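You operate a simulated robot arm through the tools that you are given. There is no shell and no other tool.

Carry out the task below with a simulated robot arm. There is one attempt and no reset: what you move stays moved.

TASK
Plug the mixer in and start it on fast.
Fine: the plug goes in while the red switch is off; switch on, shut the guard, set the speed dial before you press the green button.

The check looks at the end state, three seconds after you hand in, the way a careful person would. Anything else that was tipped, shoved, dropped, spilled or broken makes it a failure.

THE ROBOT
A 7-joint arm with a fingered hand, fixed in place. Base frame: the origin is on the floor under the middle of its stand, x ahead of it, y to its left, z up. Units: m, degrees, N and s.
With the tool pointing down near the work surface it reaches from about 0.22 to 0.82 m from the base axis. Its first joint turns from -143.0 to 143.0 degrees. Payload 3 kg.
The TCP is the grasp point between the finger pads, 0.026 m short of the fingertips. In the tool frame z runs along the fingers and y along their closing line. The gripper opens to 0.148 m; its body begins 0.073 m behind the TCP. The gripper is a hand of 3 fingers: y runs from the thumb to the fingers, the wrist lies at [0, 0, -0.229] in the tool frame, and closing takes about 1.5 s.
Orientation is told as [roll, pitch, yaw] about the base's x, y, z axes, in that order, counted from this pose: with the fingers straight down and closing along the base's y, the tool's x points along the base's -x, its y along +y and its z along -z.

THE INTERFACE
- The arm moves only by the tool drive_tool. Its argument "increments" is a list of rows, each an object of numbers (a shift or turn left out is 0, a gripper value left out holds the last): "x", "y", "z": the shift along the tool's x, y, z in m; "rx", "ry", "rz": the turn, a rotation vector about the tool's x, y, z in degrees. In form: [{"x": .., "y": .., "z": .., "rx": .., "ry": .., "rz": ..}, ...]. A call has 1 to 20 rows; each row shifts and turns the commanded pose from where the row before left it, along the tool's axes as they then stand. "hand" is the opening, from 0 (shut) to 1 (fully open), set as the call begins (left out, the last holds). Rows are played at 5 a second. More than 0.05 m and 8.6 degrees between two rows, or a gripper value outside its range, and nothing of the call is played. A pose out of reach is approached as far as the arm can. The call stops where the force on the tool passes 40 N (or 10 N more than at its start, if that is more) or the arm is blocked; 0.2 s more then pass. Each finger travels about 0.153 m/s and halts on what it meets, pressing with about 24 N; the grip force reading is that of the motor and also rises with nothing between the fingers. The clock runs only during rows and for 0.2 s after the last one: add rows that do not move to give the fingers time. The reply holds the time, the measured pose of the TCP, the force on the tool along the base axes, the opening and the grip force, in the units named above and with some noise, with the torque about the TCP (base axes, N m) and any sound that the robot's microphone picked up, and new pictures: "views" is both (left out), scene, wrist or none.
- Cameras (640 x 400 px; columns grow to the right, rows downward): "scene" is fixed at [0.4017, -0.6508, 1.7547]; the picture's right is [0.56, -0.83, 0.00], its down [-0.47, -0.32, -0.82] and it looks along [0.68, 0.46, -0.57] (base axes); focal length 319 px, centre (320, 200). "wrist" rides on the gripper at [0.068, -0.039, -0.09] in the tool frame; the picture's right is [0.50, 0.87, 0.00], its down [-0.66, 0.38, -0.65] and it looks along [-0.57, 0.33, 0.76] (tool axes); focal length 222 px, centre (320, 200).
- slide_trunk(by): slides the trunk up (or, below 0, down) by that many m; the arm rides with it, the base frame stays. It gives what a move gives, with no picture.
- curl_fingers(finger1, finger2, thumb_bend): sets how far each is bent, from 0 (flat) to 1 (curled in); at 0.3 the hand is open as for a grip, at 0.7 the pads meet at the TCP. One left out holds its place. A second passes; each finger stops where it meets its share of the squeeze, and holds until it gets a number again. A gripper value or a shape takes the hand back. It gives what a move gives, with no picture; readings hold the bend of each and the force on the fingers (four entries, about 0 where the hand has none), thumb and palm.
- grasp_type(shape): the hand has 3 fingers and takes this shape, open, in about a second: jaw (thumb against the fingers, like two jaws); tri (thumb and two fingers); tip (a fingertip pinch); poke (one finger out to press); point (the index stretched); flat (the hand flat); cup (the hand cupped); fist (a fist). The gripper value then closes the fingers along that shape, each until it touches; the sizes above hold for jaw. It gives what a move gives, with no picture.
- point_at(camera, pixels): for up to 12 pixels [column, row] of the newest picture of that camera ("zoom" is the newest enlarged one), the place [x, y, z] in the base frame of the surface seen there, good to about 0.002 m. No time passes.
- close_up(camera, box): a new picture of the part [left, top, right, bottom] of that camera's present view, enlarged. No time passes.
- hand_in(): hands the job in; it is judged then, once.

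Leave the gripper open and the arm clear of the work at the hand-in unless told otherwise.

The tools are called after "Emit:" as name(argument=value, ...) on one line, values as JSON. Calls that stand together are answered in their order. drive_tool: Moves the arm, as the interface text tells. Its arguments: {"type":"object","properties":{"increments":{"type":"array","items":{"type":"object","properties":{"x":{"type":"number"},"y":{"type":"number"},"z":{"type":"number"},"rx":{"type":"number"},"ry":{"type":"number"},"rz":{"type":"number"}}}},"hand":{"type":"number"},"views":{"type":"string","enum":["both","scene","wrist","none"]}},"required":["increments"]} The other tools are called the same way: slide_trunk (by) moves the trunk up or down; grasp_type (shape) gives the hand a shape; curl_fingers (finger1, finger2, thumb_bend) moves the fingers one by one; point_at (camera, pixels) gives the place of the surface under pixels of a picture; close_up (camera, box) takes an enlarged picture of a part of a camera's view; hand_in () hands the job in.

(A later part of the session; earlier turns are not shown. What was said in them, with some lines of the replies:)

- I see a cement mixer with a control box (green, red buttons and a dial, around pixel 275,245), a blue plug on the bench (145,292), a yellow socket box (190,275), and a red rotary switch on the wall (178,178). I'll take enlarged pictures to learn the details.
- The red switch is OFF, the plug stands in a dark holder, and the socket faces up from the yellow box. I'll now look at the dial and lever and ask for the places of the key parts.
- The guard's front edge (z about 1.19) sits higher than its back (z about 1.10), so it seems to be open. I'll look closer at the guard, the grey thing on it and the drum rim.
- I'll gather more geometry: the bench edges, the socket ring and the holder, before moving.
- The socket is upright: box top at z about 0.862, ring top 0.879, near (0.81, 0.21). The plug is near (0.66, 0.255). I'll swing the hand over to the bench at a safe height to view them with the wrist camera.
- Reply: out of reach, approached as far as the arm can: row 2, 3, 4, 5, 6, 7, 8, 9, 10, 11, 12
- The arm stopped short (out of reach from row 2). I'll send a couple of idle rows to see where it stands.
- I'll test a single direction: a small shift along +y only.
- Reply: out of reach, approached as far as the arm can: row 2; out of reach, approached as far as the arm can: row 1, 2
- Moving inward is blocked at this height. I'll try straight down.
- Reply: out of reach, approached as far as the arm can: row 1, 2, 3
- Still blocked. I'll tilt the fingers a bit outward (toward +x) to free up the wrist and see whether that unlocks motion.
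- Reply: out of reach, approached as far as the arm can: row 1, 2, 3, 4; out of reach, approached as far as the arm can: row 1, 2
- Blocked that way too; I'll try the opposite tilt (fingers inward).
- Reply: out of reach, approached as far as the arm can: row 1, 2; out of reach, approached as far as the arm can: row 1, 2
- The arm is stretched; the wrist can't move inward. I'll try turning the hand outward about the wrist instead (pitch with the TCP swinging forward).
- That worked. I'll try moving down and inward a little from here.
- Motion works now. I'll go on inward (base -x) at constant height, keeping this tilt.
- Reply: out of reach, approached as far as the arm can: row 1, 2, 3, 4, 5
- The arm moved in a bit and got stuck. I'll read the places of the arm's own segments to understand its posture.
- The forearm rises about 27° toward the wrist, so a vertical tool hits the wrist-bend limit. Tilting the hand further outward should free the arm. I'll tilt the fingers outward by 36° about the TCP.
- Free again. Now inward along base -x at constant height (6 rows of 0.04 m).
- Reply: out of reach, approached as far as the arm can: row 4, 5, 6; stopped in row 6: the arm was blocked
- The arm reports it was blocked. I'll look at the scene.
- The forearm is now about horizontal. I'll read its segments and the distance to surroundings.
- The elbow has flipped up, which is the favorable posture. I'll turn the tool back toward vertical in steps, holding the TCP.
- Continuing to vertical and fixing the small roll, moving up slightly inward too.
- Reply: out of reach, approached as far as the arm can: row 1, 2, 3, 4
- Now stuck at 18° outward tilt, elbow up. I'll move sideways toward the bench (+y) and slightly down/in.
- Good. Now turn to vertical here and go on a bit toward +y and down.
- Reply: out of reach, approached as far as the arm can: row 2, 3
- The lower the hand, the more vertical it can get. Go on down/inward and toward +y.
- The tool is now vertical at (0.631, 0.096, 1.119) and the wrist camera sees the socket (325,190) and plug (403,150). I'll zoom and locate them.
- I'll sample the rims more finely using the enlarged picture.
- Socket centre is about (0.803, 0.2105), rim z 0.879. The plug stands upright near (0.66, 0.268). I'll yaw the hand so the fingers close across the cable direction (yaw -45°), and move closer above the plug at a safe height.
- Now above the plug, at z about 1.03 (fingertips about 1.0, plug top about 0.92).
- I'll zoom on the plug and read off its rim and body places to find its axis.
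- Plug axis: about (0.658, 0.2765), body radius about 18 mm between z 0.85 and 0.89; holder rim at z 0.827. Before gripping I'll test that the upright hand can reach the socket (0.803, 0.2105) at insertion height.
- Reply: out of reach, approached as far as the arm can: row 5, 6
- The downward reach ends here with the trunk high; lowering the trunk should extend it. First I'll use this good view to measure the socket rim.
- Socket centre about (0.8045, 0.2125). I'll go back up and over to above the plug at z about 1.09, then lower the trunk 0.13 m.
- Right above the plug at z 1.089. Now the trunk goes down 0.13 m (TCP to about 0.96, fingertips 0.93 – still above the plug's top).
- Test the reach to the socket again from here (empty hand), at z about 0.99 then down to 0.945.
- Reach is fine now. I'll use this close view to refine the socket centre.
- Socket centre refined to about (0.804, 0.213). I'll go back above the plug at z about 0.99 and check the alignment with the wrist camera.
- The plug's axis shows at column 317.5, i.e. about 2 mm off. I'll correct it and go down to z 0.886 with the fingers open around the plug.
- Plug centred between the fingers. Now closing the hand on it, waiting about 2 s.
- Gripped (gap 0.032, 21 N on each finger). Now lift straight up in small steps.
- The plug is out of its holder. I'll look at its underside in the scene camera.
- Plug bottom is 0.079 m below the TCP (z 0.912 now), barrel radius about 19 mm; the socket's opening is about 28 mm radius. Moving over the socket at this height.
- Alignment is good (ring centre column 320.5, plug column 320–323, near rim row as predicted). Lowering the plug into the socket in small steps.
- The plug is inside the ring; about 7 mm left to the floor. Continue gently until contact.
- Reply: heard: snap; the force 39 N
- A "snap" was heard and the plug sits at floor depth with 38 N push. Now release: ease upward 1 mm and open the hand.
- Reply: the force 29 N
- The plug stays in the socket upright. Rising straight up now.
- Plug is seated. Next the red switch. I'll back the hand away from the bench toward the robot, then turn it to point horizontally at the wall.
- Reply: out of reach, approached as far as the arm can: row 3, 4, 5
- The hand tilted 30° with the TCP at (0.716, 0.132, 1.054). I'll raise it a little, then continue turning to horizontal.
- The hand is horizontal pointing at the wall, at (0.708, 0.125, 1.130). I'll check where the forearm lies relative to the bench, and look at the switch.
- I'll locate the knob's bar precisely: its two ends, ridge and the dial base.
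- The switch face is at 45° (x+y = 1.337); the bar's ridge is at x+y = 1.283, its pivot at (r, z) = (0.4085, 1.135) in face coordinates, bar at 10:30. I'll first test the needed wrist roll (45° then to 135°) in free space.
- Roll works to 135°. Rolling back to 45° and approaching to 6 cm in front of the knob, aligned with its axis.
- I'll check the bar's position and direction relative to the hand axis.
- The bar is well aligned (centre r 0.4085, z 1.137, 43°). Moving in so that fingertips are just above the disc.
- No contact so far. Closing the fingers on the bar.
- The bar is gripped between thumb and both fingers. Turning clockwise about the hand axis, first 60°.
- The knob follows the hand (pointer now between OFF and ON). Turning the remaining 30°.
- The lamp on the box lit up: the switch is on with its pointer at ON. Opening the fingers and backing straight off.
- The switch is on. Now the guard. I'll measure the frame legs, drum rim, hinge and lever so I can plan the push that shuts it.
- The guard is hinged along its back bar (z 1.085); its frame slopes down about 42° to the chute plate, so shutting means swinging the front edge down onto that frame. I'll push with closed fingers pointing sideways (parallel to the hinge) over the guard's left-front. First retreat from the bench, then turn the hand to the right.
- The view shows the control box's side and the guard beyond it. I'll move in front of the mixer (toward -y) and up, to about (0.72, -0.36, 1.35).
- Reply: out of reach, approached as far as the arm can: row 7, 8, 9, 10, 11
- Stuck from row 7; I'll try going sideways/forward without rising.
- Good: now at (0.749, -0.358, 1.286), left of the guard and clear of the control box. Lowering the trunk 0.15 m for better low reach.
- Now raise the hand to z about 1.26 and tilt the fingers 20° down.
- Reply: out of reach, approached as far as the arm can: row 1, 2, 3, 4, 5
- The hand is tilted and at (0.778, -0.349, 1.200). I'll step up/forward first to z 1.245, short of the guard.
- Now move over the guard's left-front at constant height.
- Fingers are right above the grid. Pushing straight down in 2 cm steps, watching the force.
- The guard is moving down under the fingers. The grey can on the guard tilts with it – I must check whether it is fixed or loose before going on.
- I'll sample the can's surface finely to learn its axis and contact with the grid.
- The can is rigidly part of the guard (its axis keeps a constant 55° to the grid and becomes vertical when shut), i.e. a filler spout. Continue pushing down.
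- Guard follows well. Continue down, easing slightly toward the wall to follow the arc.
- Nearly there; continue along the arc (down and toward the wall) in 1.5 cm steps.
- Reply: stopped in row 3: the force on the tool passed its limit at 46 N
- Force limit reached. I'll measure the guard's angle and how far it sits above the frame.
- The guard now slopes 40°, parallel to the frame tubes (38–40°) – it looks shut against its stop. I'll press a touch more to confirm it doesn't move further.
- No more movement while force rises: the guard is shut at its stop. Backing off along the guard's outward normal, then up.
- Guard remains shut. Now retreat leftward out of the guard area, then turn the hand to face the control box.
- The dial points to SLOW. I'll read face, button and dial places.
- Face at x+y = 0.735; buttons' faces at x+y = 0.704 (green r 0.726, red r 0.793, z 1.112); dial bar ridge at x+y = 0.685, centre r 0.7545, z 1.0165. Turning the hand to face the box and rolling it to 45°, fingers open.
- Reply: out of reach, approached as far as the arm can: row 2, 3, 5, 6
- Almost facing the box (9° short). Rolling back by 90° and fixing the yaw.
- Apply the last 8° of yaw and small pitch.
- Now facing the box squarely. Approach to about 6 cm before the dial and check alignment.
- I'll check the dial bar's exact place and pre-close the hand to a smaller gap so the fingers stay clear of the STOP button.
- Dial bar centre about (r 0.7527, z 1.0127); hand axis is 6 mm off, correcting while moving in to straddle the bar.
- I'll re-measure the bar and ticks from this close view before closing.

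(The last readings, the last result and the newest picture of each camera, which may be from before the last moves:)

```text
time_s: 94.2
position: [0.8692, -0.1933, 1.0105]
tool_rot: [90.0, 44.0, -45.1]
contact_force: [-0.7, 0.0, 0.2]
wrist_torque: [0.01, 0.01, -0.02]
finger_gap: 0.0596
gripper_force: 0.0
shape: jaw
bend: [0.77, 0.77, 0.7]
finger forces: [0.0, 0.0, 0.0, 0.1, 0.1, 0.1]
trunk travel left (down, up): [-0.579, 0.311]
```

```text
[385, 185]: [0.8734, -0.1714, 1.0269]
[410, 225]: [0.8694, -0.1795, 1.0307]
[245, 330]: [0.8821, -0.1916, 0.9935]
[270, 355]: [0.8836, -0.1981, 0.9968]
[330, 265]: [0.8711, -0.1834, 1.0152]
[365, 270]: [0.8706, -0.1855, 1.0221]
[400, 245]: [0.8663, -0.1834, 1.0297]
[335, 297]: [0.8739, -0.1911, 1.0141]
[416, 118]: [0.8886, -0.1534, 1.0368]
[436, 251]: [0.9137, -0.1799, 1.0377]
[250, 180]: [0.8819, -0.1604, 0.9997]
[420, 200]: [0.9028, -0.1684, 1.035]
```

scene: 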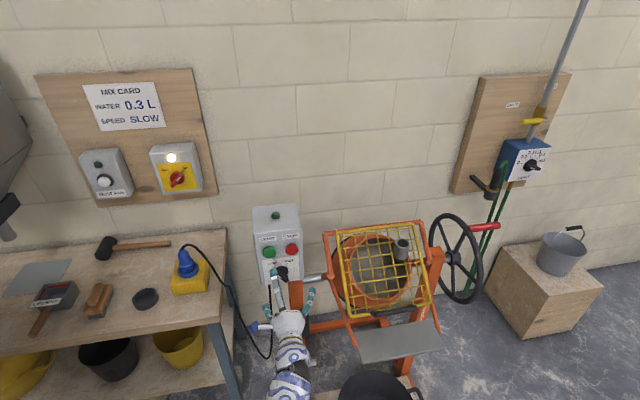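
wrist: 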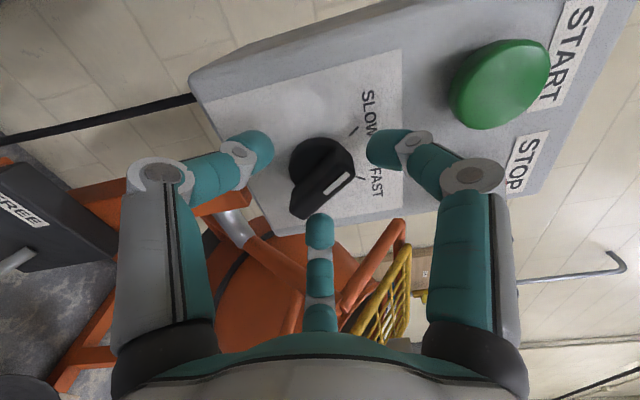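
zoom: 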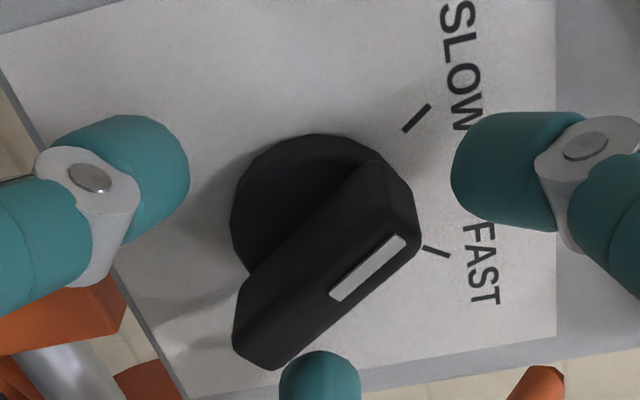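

The dial's ticks are at about ±37°, the pointer sits on SLOW at -35.5°. I'll centre by 4 mm and roll 9.5° to line up with the bar.

Emit:
drive_tool(increments=[{"x": 0.0002, "y": 0.004}, {"rz": 4.75}, {"rz": 4.75}, {}], views="wrist")

Emit:
close_up(camera="wrist", box=[230, 90, 410, 230])

```text
time_s: 95.2
position: [0.8735, -0.1955, 1.0144]
tool_rot: [90.1, 53.4, -45.1]
contact_force: [-0.4, 0.0, -1.3]
wrist_torque: [0.02, -0.04, 0.01]
finger_gap: 0.0595
gripper_force: 0.0
shape: jaw
bend: [0.77, 0.77, 0.7]
finger forces: [0.1, 0.0, 0.1, 0.0, 0.0, 0.1]
trunk travel left (down, up): [-0.579, 0.311]
```

wrist: 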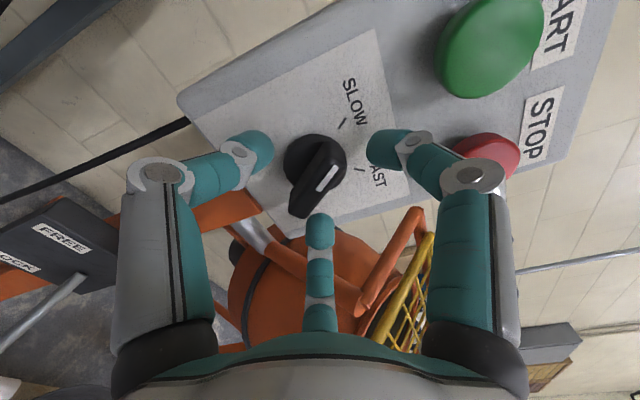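

```text
2.86 times, centred on (320, 160) of wrist
```

zoom: 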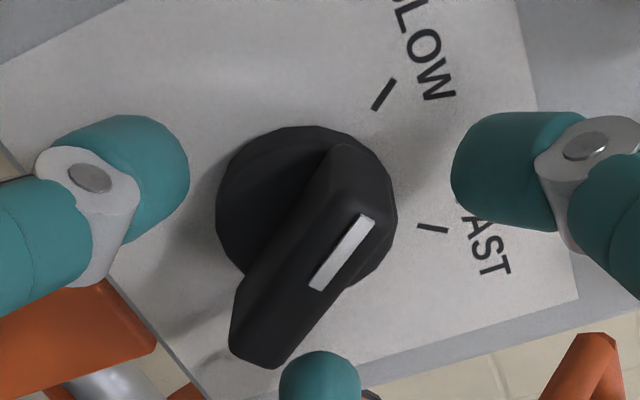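

Aligned. Closing on the dial's bar.

Emit:
drive_tool(increments=[{"x": -0.0005, "y": -0.0017}, {}, {}, {}, {}, {}, {}], hand=0, views="wrist")

Emit:
close_up(camera="wrist", box=[230, 90, 410, 230])

```text
time_s: 96.8
position: [0.8719, -0.195, 1.0116]
tool_rot: [90.1, 53.4, -45.1]
contact_force: [4.3, 2.8, 1.3]
wrist_torque: [-0.03, 0.04, 0.08]
finger_gap: 0.0141
gripper_force: 23.7
shape: jaw
bend: [0.76, 0.75, 0.7]
finger forces: [13.0, 13.5, 0.0, 0.1, 24.8, 0.0]
trunk travel left (down, up): [-0.579, 0.311]
```

wrist: 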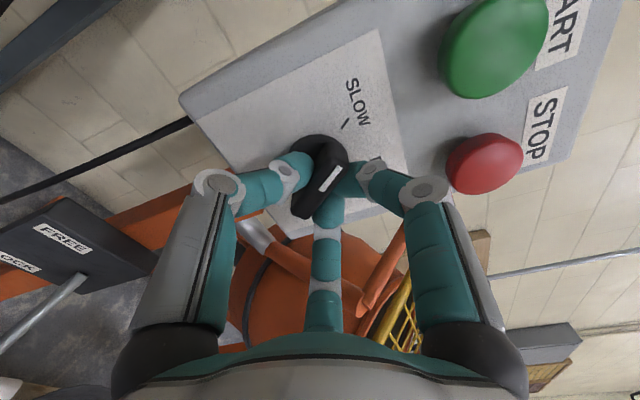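

```text
2.86 times, centred on (320, 160) of wrist
```

zoom: 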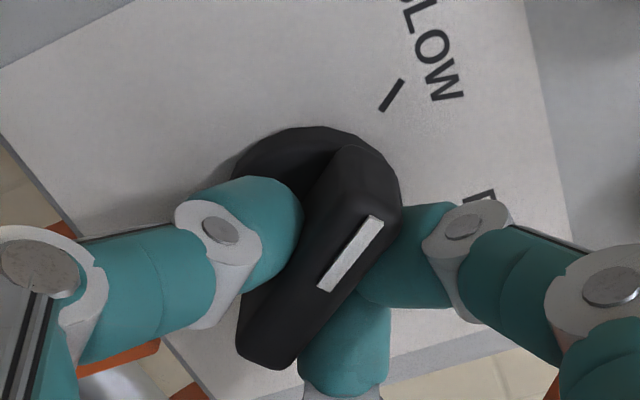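

The bar is gripped. Turning clockwise 60° first.

Emit:
drive_tool(increments=[{"rz": 7.5}, {"rz": 7.5}, {"rz": 7.5}, {"rz": 7.5}, {"rz": 7.5}, {"rz": 7.5}, {"rz": 7.5}, {"rz": 7.5}, {}], views="wrist")

Emit:
close_up(camera="wrist", box=[230, 90, 410, 230])

```text
time_s: 98.8
position: [0.8722, -0.1948, 1.0118]
tool_rot: [-90.0, 66.5, 134.9]
contact_force: [8.7, -0.7, -1.4]
wrist_torque: [0.05, -0.04, -0.03]
finger_gap: 0.0127
gripper_force: 23.9
shape: jaw
bend: [0.76, 0.75, 0.7]
finger forces: [17.6, 14.7, 0.1, 0.1, 23.2, 0.0]
trunk travel left (down, up): [-0.579, 0.311]
```

wrist: 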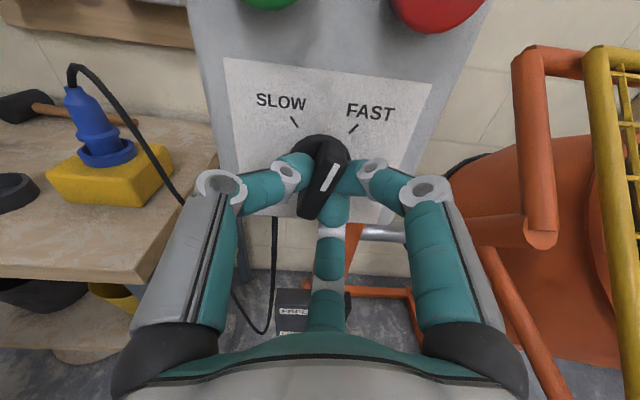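

```text
2.86 times, centred on (320, 160) of wrist
```

zoom: 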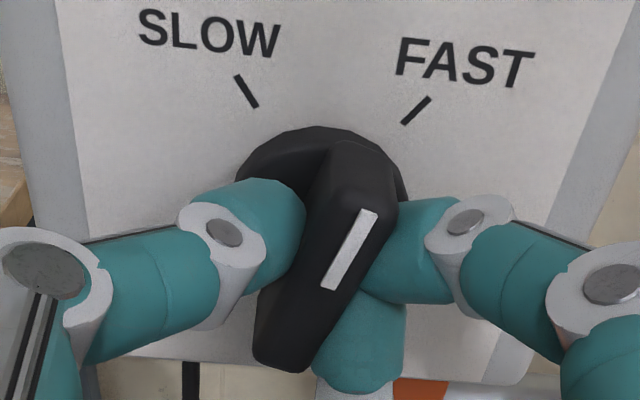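

Now the remaining 15°.

Emit:
drive_tool(increments=[{"rz": 7.5}, {"rz": 7.5}, {}], views="wrist")

Emit:
close_up(camera="wrist", box=[230, 90, 410, 230])

```text
time_s: 99.7
position: [0.8729, -0.196, 1.0118]
tool_rot: [-90.0, 51.5, 134.9]
contact_force: [5.6, 1.4, -5.2]
wrist_torque: [0.01, 0.07, -0.01]
finger_gap: 0.0128
gripper_force: 23.8
shape: jaw
bend: [0.76, 0.75, 0.7]
finger forces: [17.3, 15.1, 0.1, 0.0, 22.9, 0.1]
trunk travel left (down, up): [-0.579, 0.311]
```

wrist: 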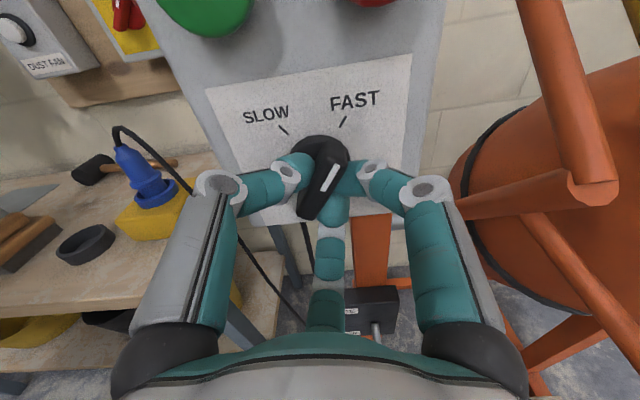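

```text
2.86 times, centred on (320, 160) of wrist
```

zoom: 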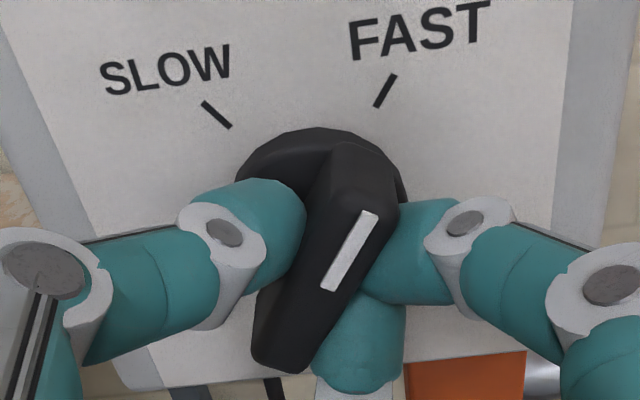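

I'll measure the pointer strip's angle against the FAST tick.

Emit:
point_at(camera="zoom", pixels=[[370, 216], [328, 287], [385, 90], [216, 115], [350, 250], [360, 232], [340, 268], [245, 170], [400, 200]])

```text
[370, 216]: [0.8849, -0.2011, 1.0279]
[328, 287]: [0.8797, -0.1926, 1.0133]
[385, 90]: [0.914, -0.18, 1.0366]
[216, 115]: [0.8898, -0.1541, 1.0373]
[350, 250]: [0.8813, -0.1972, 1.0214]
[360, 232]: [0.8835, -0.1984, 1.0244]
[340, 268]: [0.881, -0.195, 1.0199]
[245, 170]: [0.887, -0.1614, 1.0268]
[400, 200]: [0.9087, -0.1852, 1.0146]
```

The pointer is now the mirror image of its SLOW position (about +34° vs FAST tick +37°). I'll add 3° more to be on the mark.

Emit:
drive_tool(increments=[{"rz": 3}, {}], views="wrist")

Emit:
close_up(camera="wrist", box=[230, 90, 410, 230])

```text
time_s: 100.2
position: [0.8727, -0.1955, 1.0111]
tool_rot: [-90.0, 48.4, 134.9]
contact_force: [3.8, 1.6, -7.2]
wrist_torque: [-0.04, -0.05, 0.07]
finger_gap: 0.0128
gripper_force: 23.9
shape: jaw
bend: [0.76, 0.75, 0.7]
finger forces: [16.7, 15.6, 0.0, 0.0, 23.4, 0.0]
trunk travel left (down, up): [-0.579, 0.311]
```

wrist: 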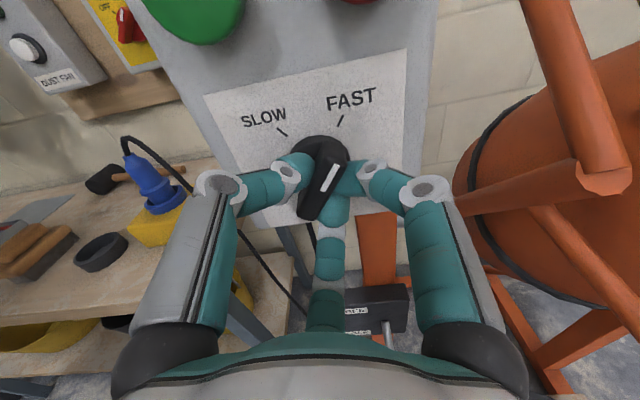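

```text
2.86 times, centred on (320, 160) of wrist
```

zoom: 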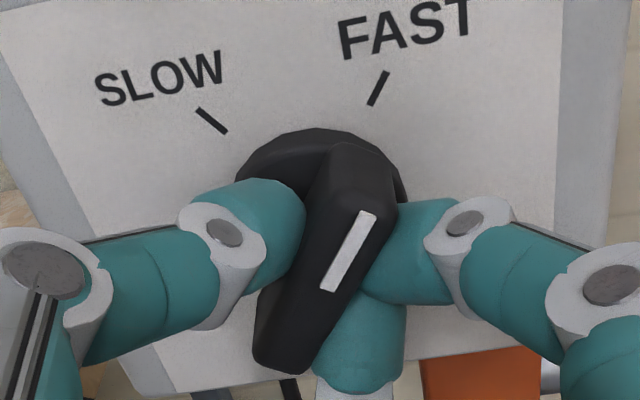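

Releasing (half open) and backing off to inspect.

Emit:
drive_tool(increments=[{}, {}, {}, {}, {}], hand=0.5, views="none")

Emit:
drive_tool(increments=[{"z": -0.02}, {"z": -0.03}, {"z": -0.04}, {}], views="both")

Emit:
close_up(camera="wrist", box=[240, 30, 400, 150])

Emit:
close_up(camera="scene", box=[245, 200, 325, 290])

```text
time_s: 101.5
position: [0.8727, -0.1954, 1.0121]
tool_rot: [-90.0, 48.7, 134.8]
contact_force: [-0.1, -0.9, 0.4]
wrist_torque: [-0.02, -0.01, -0.02]
finger_gap: 0.0734
gripper_force: 0.2
shape: jaw
bend: [0.36, 0.36, 0.7]
finger forces: [0.0, 0.1, 0.1, 0.1, 0.0, 0.0]
trunk travel left (down, up): [-0.579, 0.311]
```

```text
time_s: 102.5
position: [0.8082, -0.2582, 1.0107]
tool_rot: [-90.0, 48.6, 134.8]
contact_force: [-0.3, -0.1, -0.1]
wrist_torque: [0.01, 0.0, 0.01]
finger_gap: 0.0738
gripper_force: 0.1
shape: jaw
bend: [0.36, 0.36, 0.7]
finger forces: [0.0, 0.1, 0.0, 0.0, 0.0, 0.0]
trunk travel left (down, up): [-0.579, 0.311]
```

scene: 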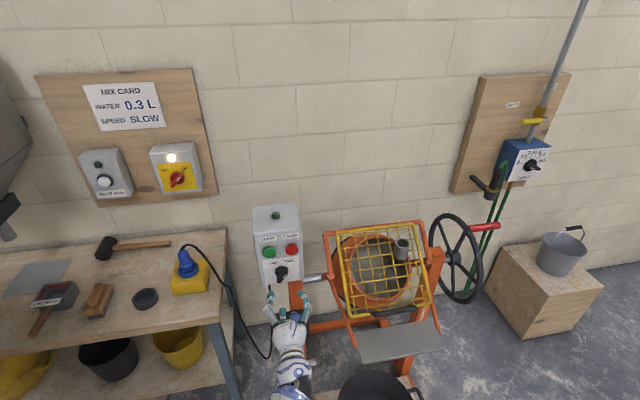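
wrist: 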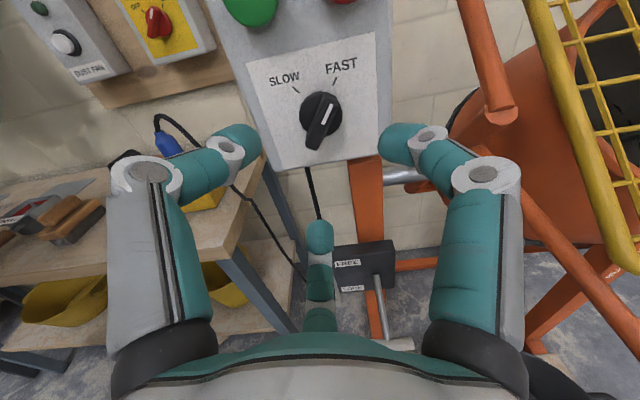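

```text
3.33 times, centred on (320, 90) of wrist
```

zoom: 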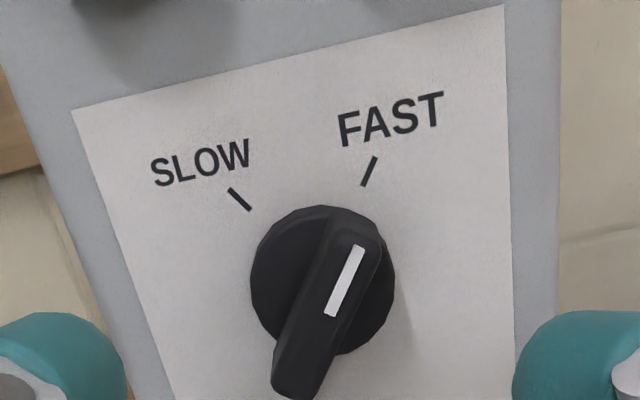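

```text
4.44 times, centred on (285, 245) of scene
```

zoom: 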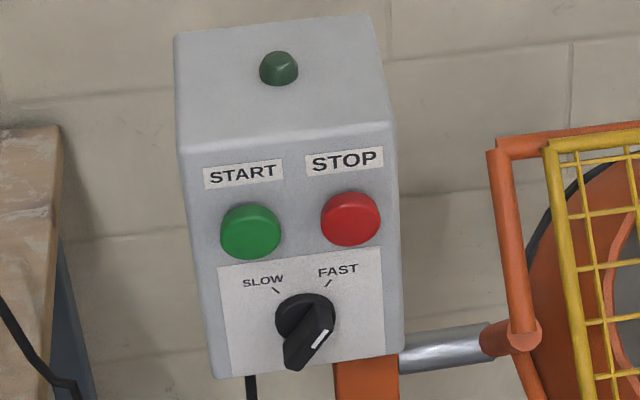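

The pointer faces FAST. A numerical check of the strip against the tick:

Emit:
close_up(camera="wrist", box=[270, 60, 370, 140])

Emit:
point_at(camera="wrist", pixels=[[331, 105], [324, 124], [328, 114], [334.5, 82], [296, 90], [255, 10], [342, 2]])

```text
5.00 times, centred on (320, 100) of wrist
```

zoom: 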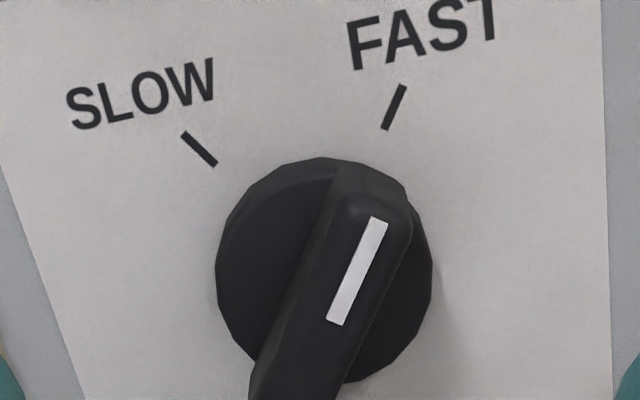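

```text
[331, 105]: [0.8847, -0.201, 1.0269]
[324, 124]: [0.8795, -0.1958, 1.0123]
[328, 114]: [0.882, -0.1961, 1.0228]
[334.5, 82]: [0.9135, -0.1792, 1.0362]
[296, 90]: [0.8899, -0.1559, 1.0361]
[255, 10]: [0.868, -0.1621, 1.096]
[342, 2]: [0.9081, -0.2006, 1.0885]
```

The strip is parallel to the FAST tick: dial set. Now close the hand and move in front of the green START button (r 0.7265, z 1.1115).

Emit:
drive_tool(increments=[{}, {}, {}, {"x": 0.019, "y": -0.0292, "z": 0.003}, {"x": 0.019, "y": -0.0292, "z": 0.003}, {"x": 0.019, "y": -0.0292, "z": 0.003}, {}], hand=0, views="both")

Emit:
close_up(camera="wrist", box=[220, 20, 420, 220])

```text
time_s: 104.0
position: [0.7931, -0.2305, 1.1123]
tool_rot: [-90.0, 48.6, 134.9]
contact_force: [-0.1, 0.7, -0.5]
wrist_torque: [-0.03, 0.02, -0.01]
finger_gap: 0.0001
gripper_force: 24.2
shape: jaw
bend: [0.7, 0.7, 0.7]
finger forces: [0.0, 0.1, 0.1, 0.1, 0.1, 0.0]
trunk travel left (down, up): [-0.579, 0.311]
```

scene: 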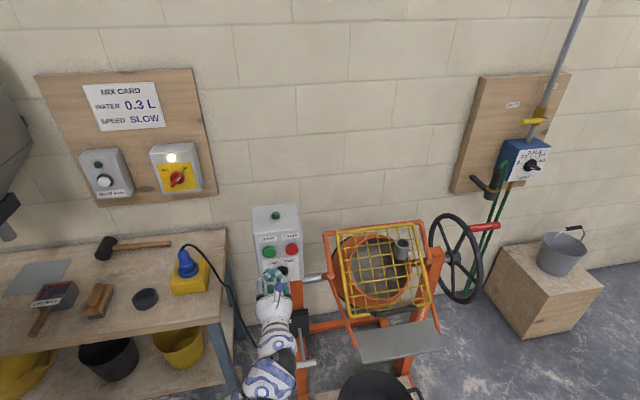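
wrist: 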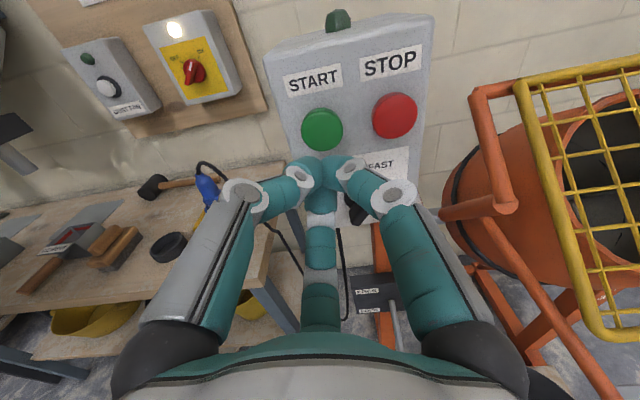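

```text
2.00 times, centred on (320, 120) of wrist
```

zoom: 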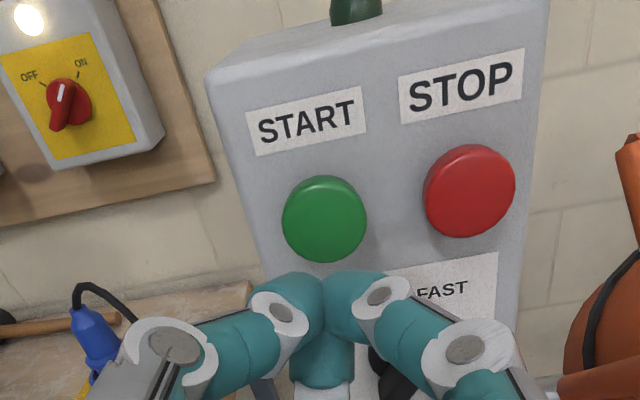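

Emit:
point_at(camera="zoom", pixels=[[290, 220], [358, 220], [324, 185], [324, 255], [324, 220], [430, 190], [508, 190], [468, 152], [468, 230], [300, 190]])

```text
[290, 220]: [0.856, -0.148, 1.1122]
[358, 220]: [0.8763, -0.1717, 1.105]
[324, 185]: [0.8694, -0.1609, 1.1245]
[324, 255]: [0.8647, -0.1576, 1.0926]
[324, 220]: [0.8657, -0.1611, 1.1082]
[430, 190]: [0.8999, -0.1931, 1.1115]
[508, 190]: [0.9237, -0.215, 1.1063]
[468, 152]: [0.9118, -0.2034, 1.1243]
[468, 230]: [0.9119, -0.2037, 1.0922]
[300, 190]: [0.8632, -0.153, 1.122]
```

Green button centre: r 0.7255, z 1.109, face at d 0.498. Approach until the fingertips are a few mm before it.

Emit:
drive_tool(increments=[{"x": -0.0011, "y": 0.0033, "z": 0.025}, {"z": 0.025}, {"z": 0.012}, {}], views="both")

Emit:
close_up(camera="wrist", box=[220, 60, 420, 220])

```text
time_s: 105.0
position: [0.8389, -0.1906, 1.1092]
tool_rot: [-90.1, 48.6, 134.8]
contact_force: [-0.5, 0.0, 0.5]
wrist_torque: [-0.02, 0.0, -0.01]
finger_gap: 0.0
gripper_force: 24.2
shape: jaw
bend: [0.7, 0.7, 0.7]
finger forces: [0.1, 0.0, 0.1, 0.0, 0.0, 0.0]
trunk travel left (down, up): [-0.579, 0.311]
```

scene: 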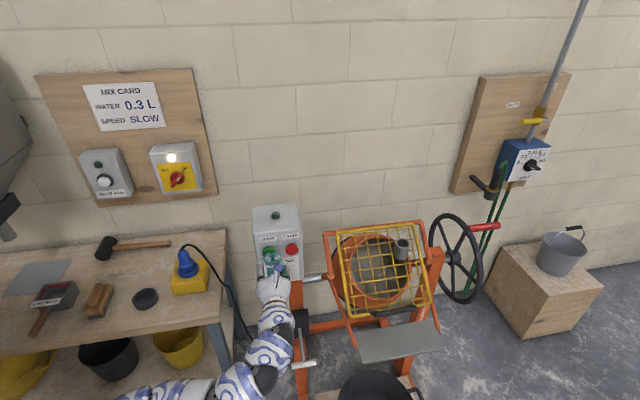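
wrist: 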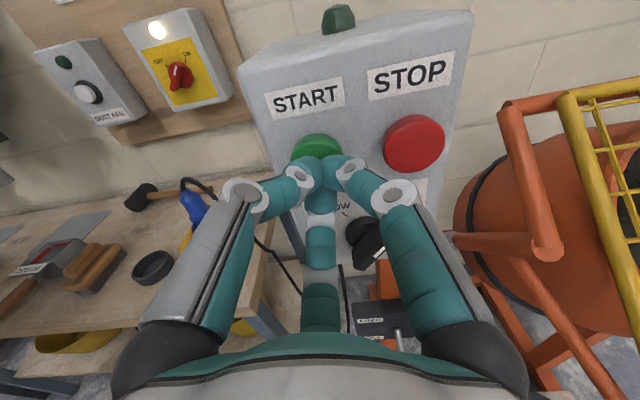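

```text
2.50 times, centred on (320, 140) of wrist
```

zoom: 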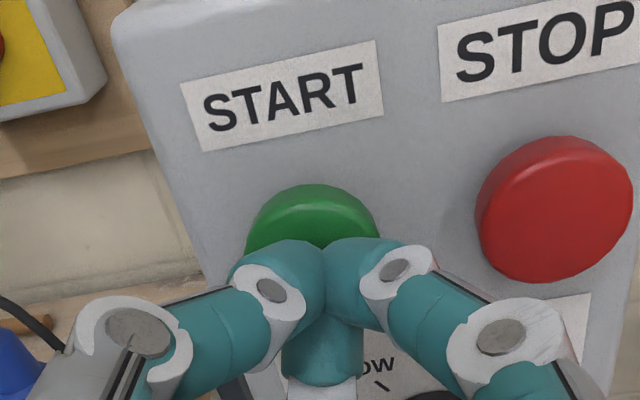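

Fingertips are about 14 mm before the button face. Pressing in small steps.

Emit:
drive_tool(increments=[{"z": 0.007}, {"z": 0.006}, {"z": 0.004}, {"z": 0.003}, {}], views="both")

```text
time_s: 106.2
position: [0.8535, -0.1785, 1.1094]
tool_rot: [-90.0, 48.5, 134.7]
contact_force: [-23.2, -18.6, -12.4]
wrist_torque: [-0.36, 0.34, 0.22]
finger_gap: 0.0
gripper_force: 23.7
shape: jaw
bend: [0.7, 0.7, 0.7]
finger forces: [0.0, 58.5, 0.1, 0.0, 0.0, 0.1]
trunk travel left (down, up): [-0.579, 0.311]
heard: click
```

scene: 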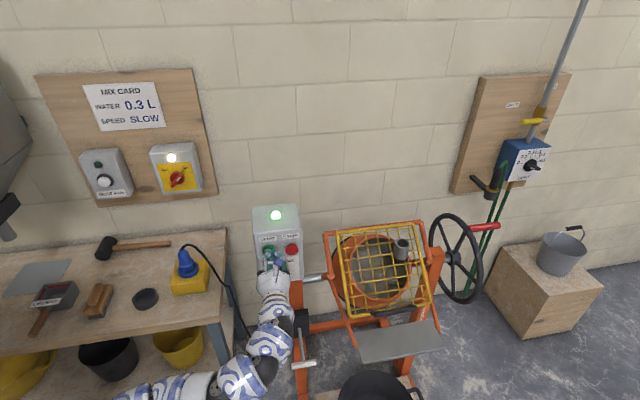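
wrist: 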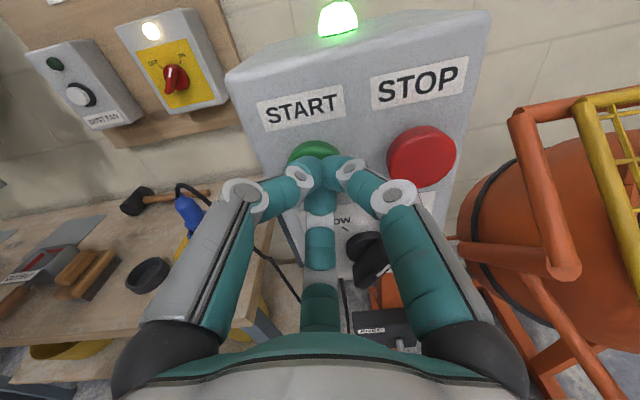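

"Click" – the green lamp is lit: the mixer runs. Backing straight off from the button.

Emit:
drive_tool(increments=[{"z": -0.01}, {"z": -0.025}, {"z": -0.04}, {"z": -0.04}, {"z": -0.04}, {}], views="both")

Emit:
close_up(camera="scene", box=[240, 195, 460, 345])

Emit:
close_up(camera="wrist", box=[240, 20, 420, 180])

```text
time_s: 107.7
position: [0.7501, -0.2855, 1.1112]
tool_rot: [-90.2, 48.6, 134.8]
contact_force: [-0.2, 0.9, -0.6]
wrist_torque: [-0.02, 0.01, 0.01]
finger_gap: 0.0002
gripper_force: 24.2
shape: jaw
bend: [0.7, 0.7, 0.7]
finger forces: [0.1, 0.0, 0.1, 0.0, 0.0, 0.0]
out of reach, approached as far as the arm can: row 4
trunk travel left (down, up): [-0.579, 0.311]
```

scene: 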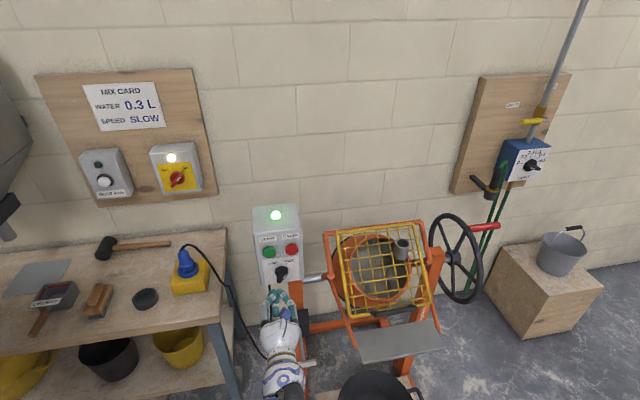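
wrist: 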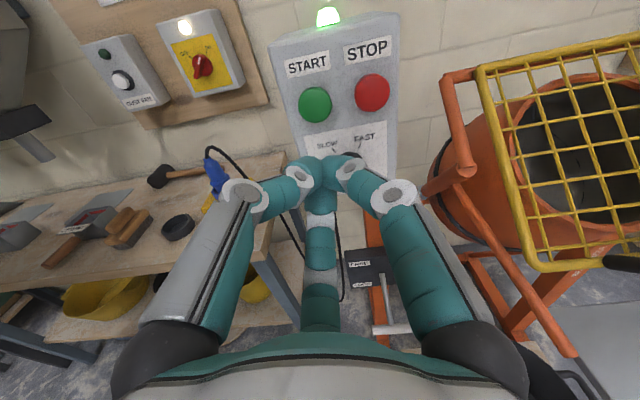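

```text
2.67 times, centred on (350, 270) of scene
```

zoom: 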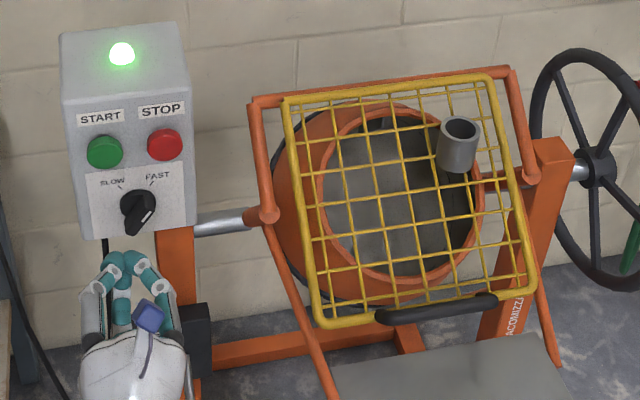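

```text
2.50 times, centred on (330, 100) of wrist
```

zoom: 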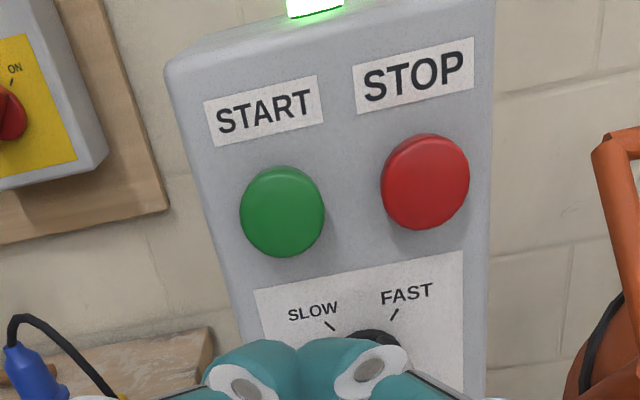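

All is right: lamp green, dial on FAST, guard shut, red switch on. I'll open the hand and move a little further aside, clear of the work.

Emit:
drive_tool(increments=[{"x": -0.02, "y": -0.0225}, {"x": -0.02, "y": -0.0225}, {"x": 0.0224, "y": -0.02, "z": -0.01}, {"x": 0.0224, "y": -0.02, "z": -0.01}, {}, {}, {}, {}], hand=1, views="both")

Emit:
close_up(camera="scene", box=[120, 130, 320, 330])

Emit:
close_up(camera="scene", box=[300, 205, 460, 325])

```text
time_s: 109.5
position: [0.6933, -0.255, 1.1678]
tool_rot: [-90.1, 48.6, 134.8]
contact_force: [-0.5, 0.1, -0.8]
wrist_torque: [0.0, 0.02, -0.05]
finger_gap: 0.148
gripper_force: 0.1
shape: jaw
bend: [0.3, 0.3, 0.3]
finger forces: [0.0, 0.0, 0.1, 0.0, 0.0, 0.0]
trunk travel left (down, up): [-0.579, 0.311]
```

scene: 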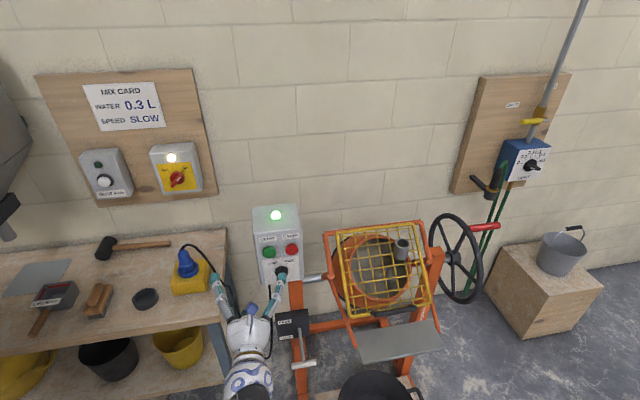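
wrist: 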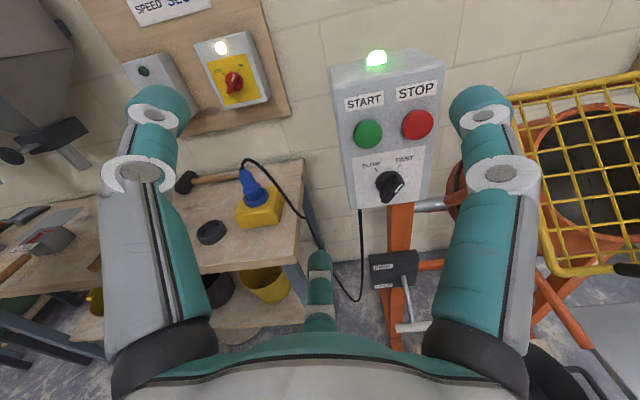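

```text
2.00 times, centred on (220, 230) of scene
```

zoom: 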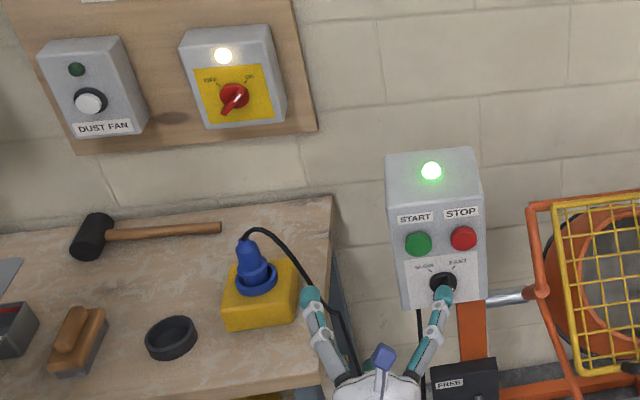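

```text
3.33 times, centred on (380, 265) of scene
```

zoom: 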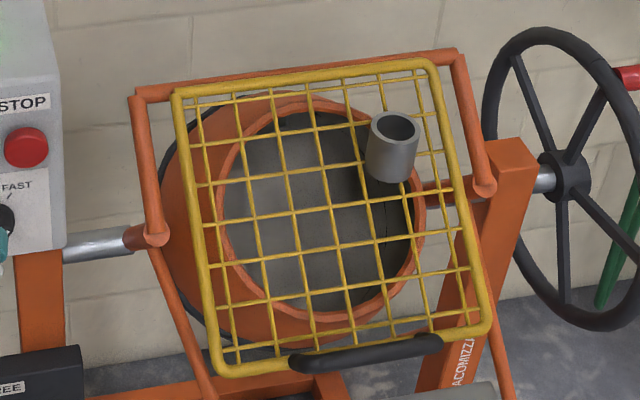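

The end state looks right:
- The plug is seated in the socket.
- The red switch is on and its lamp is lit.
- The guard is shut against its stop.
- The dial is on FAST.
- START has been pressed and the green lamp is lit.
- Nothing else has moved.
- The hand is open and clear of the work.

Handing in.

Emit:
hand_in()

```text
The job is handed in.
```

The mixer is plugged in and started on fast, and the job is handed in. I don't have the check's result.

I did it in the order you gave:

1. **Plug:** it went in while the red switch was off, with an audible snap.
2. **Red switch:** I turned it to ON and its lamp lit.
3. **Guard:** I pushed it down until it stopped against its frame, and it stayed shut when I backed off.
4. **Dial:** I turned it from SLOW to FAST, and the pointer lines up with the FAST mark.
5. **Green button:** it clicked when I pressed it and the green lamp lit.

The mix card on the wall says SLOW. I followed your instruction and set fast.

I saw nothing else moved or knocked over. The hand was open and clear of the work at the hand-in.
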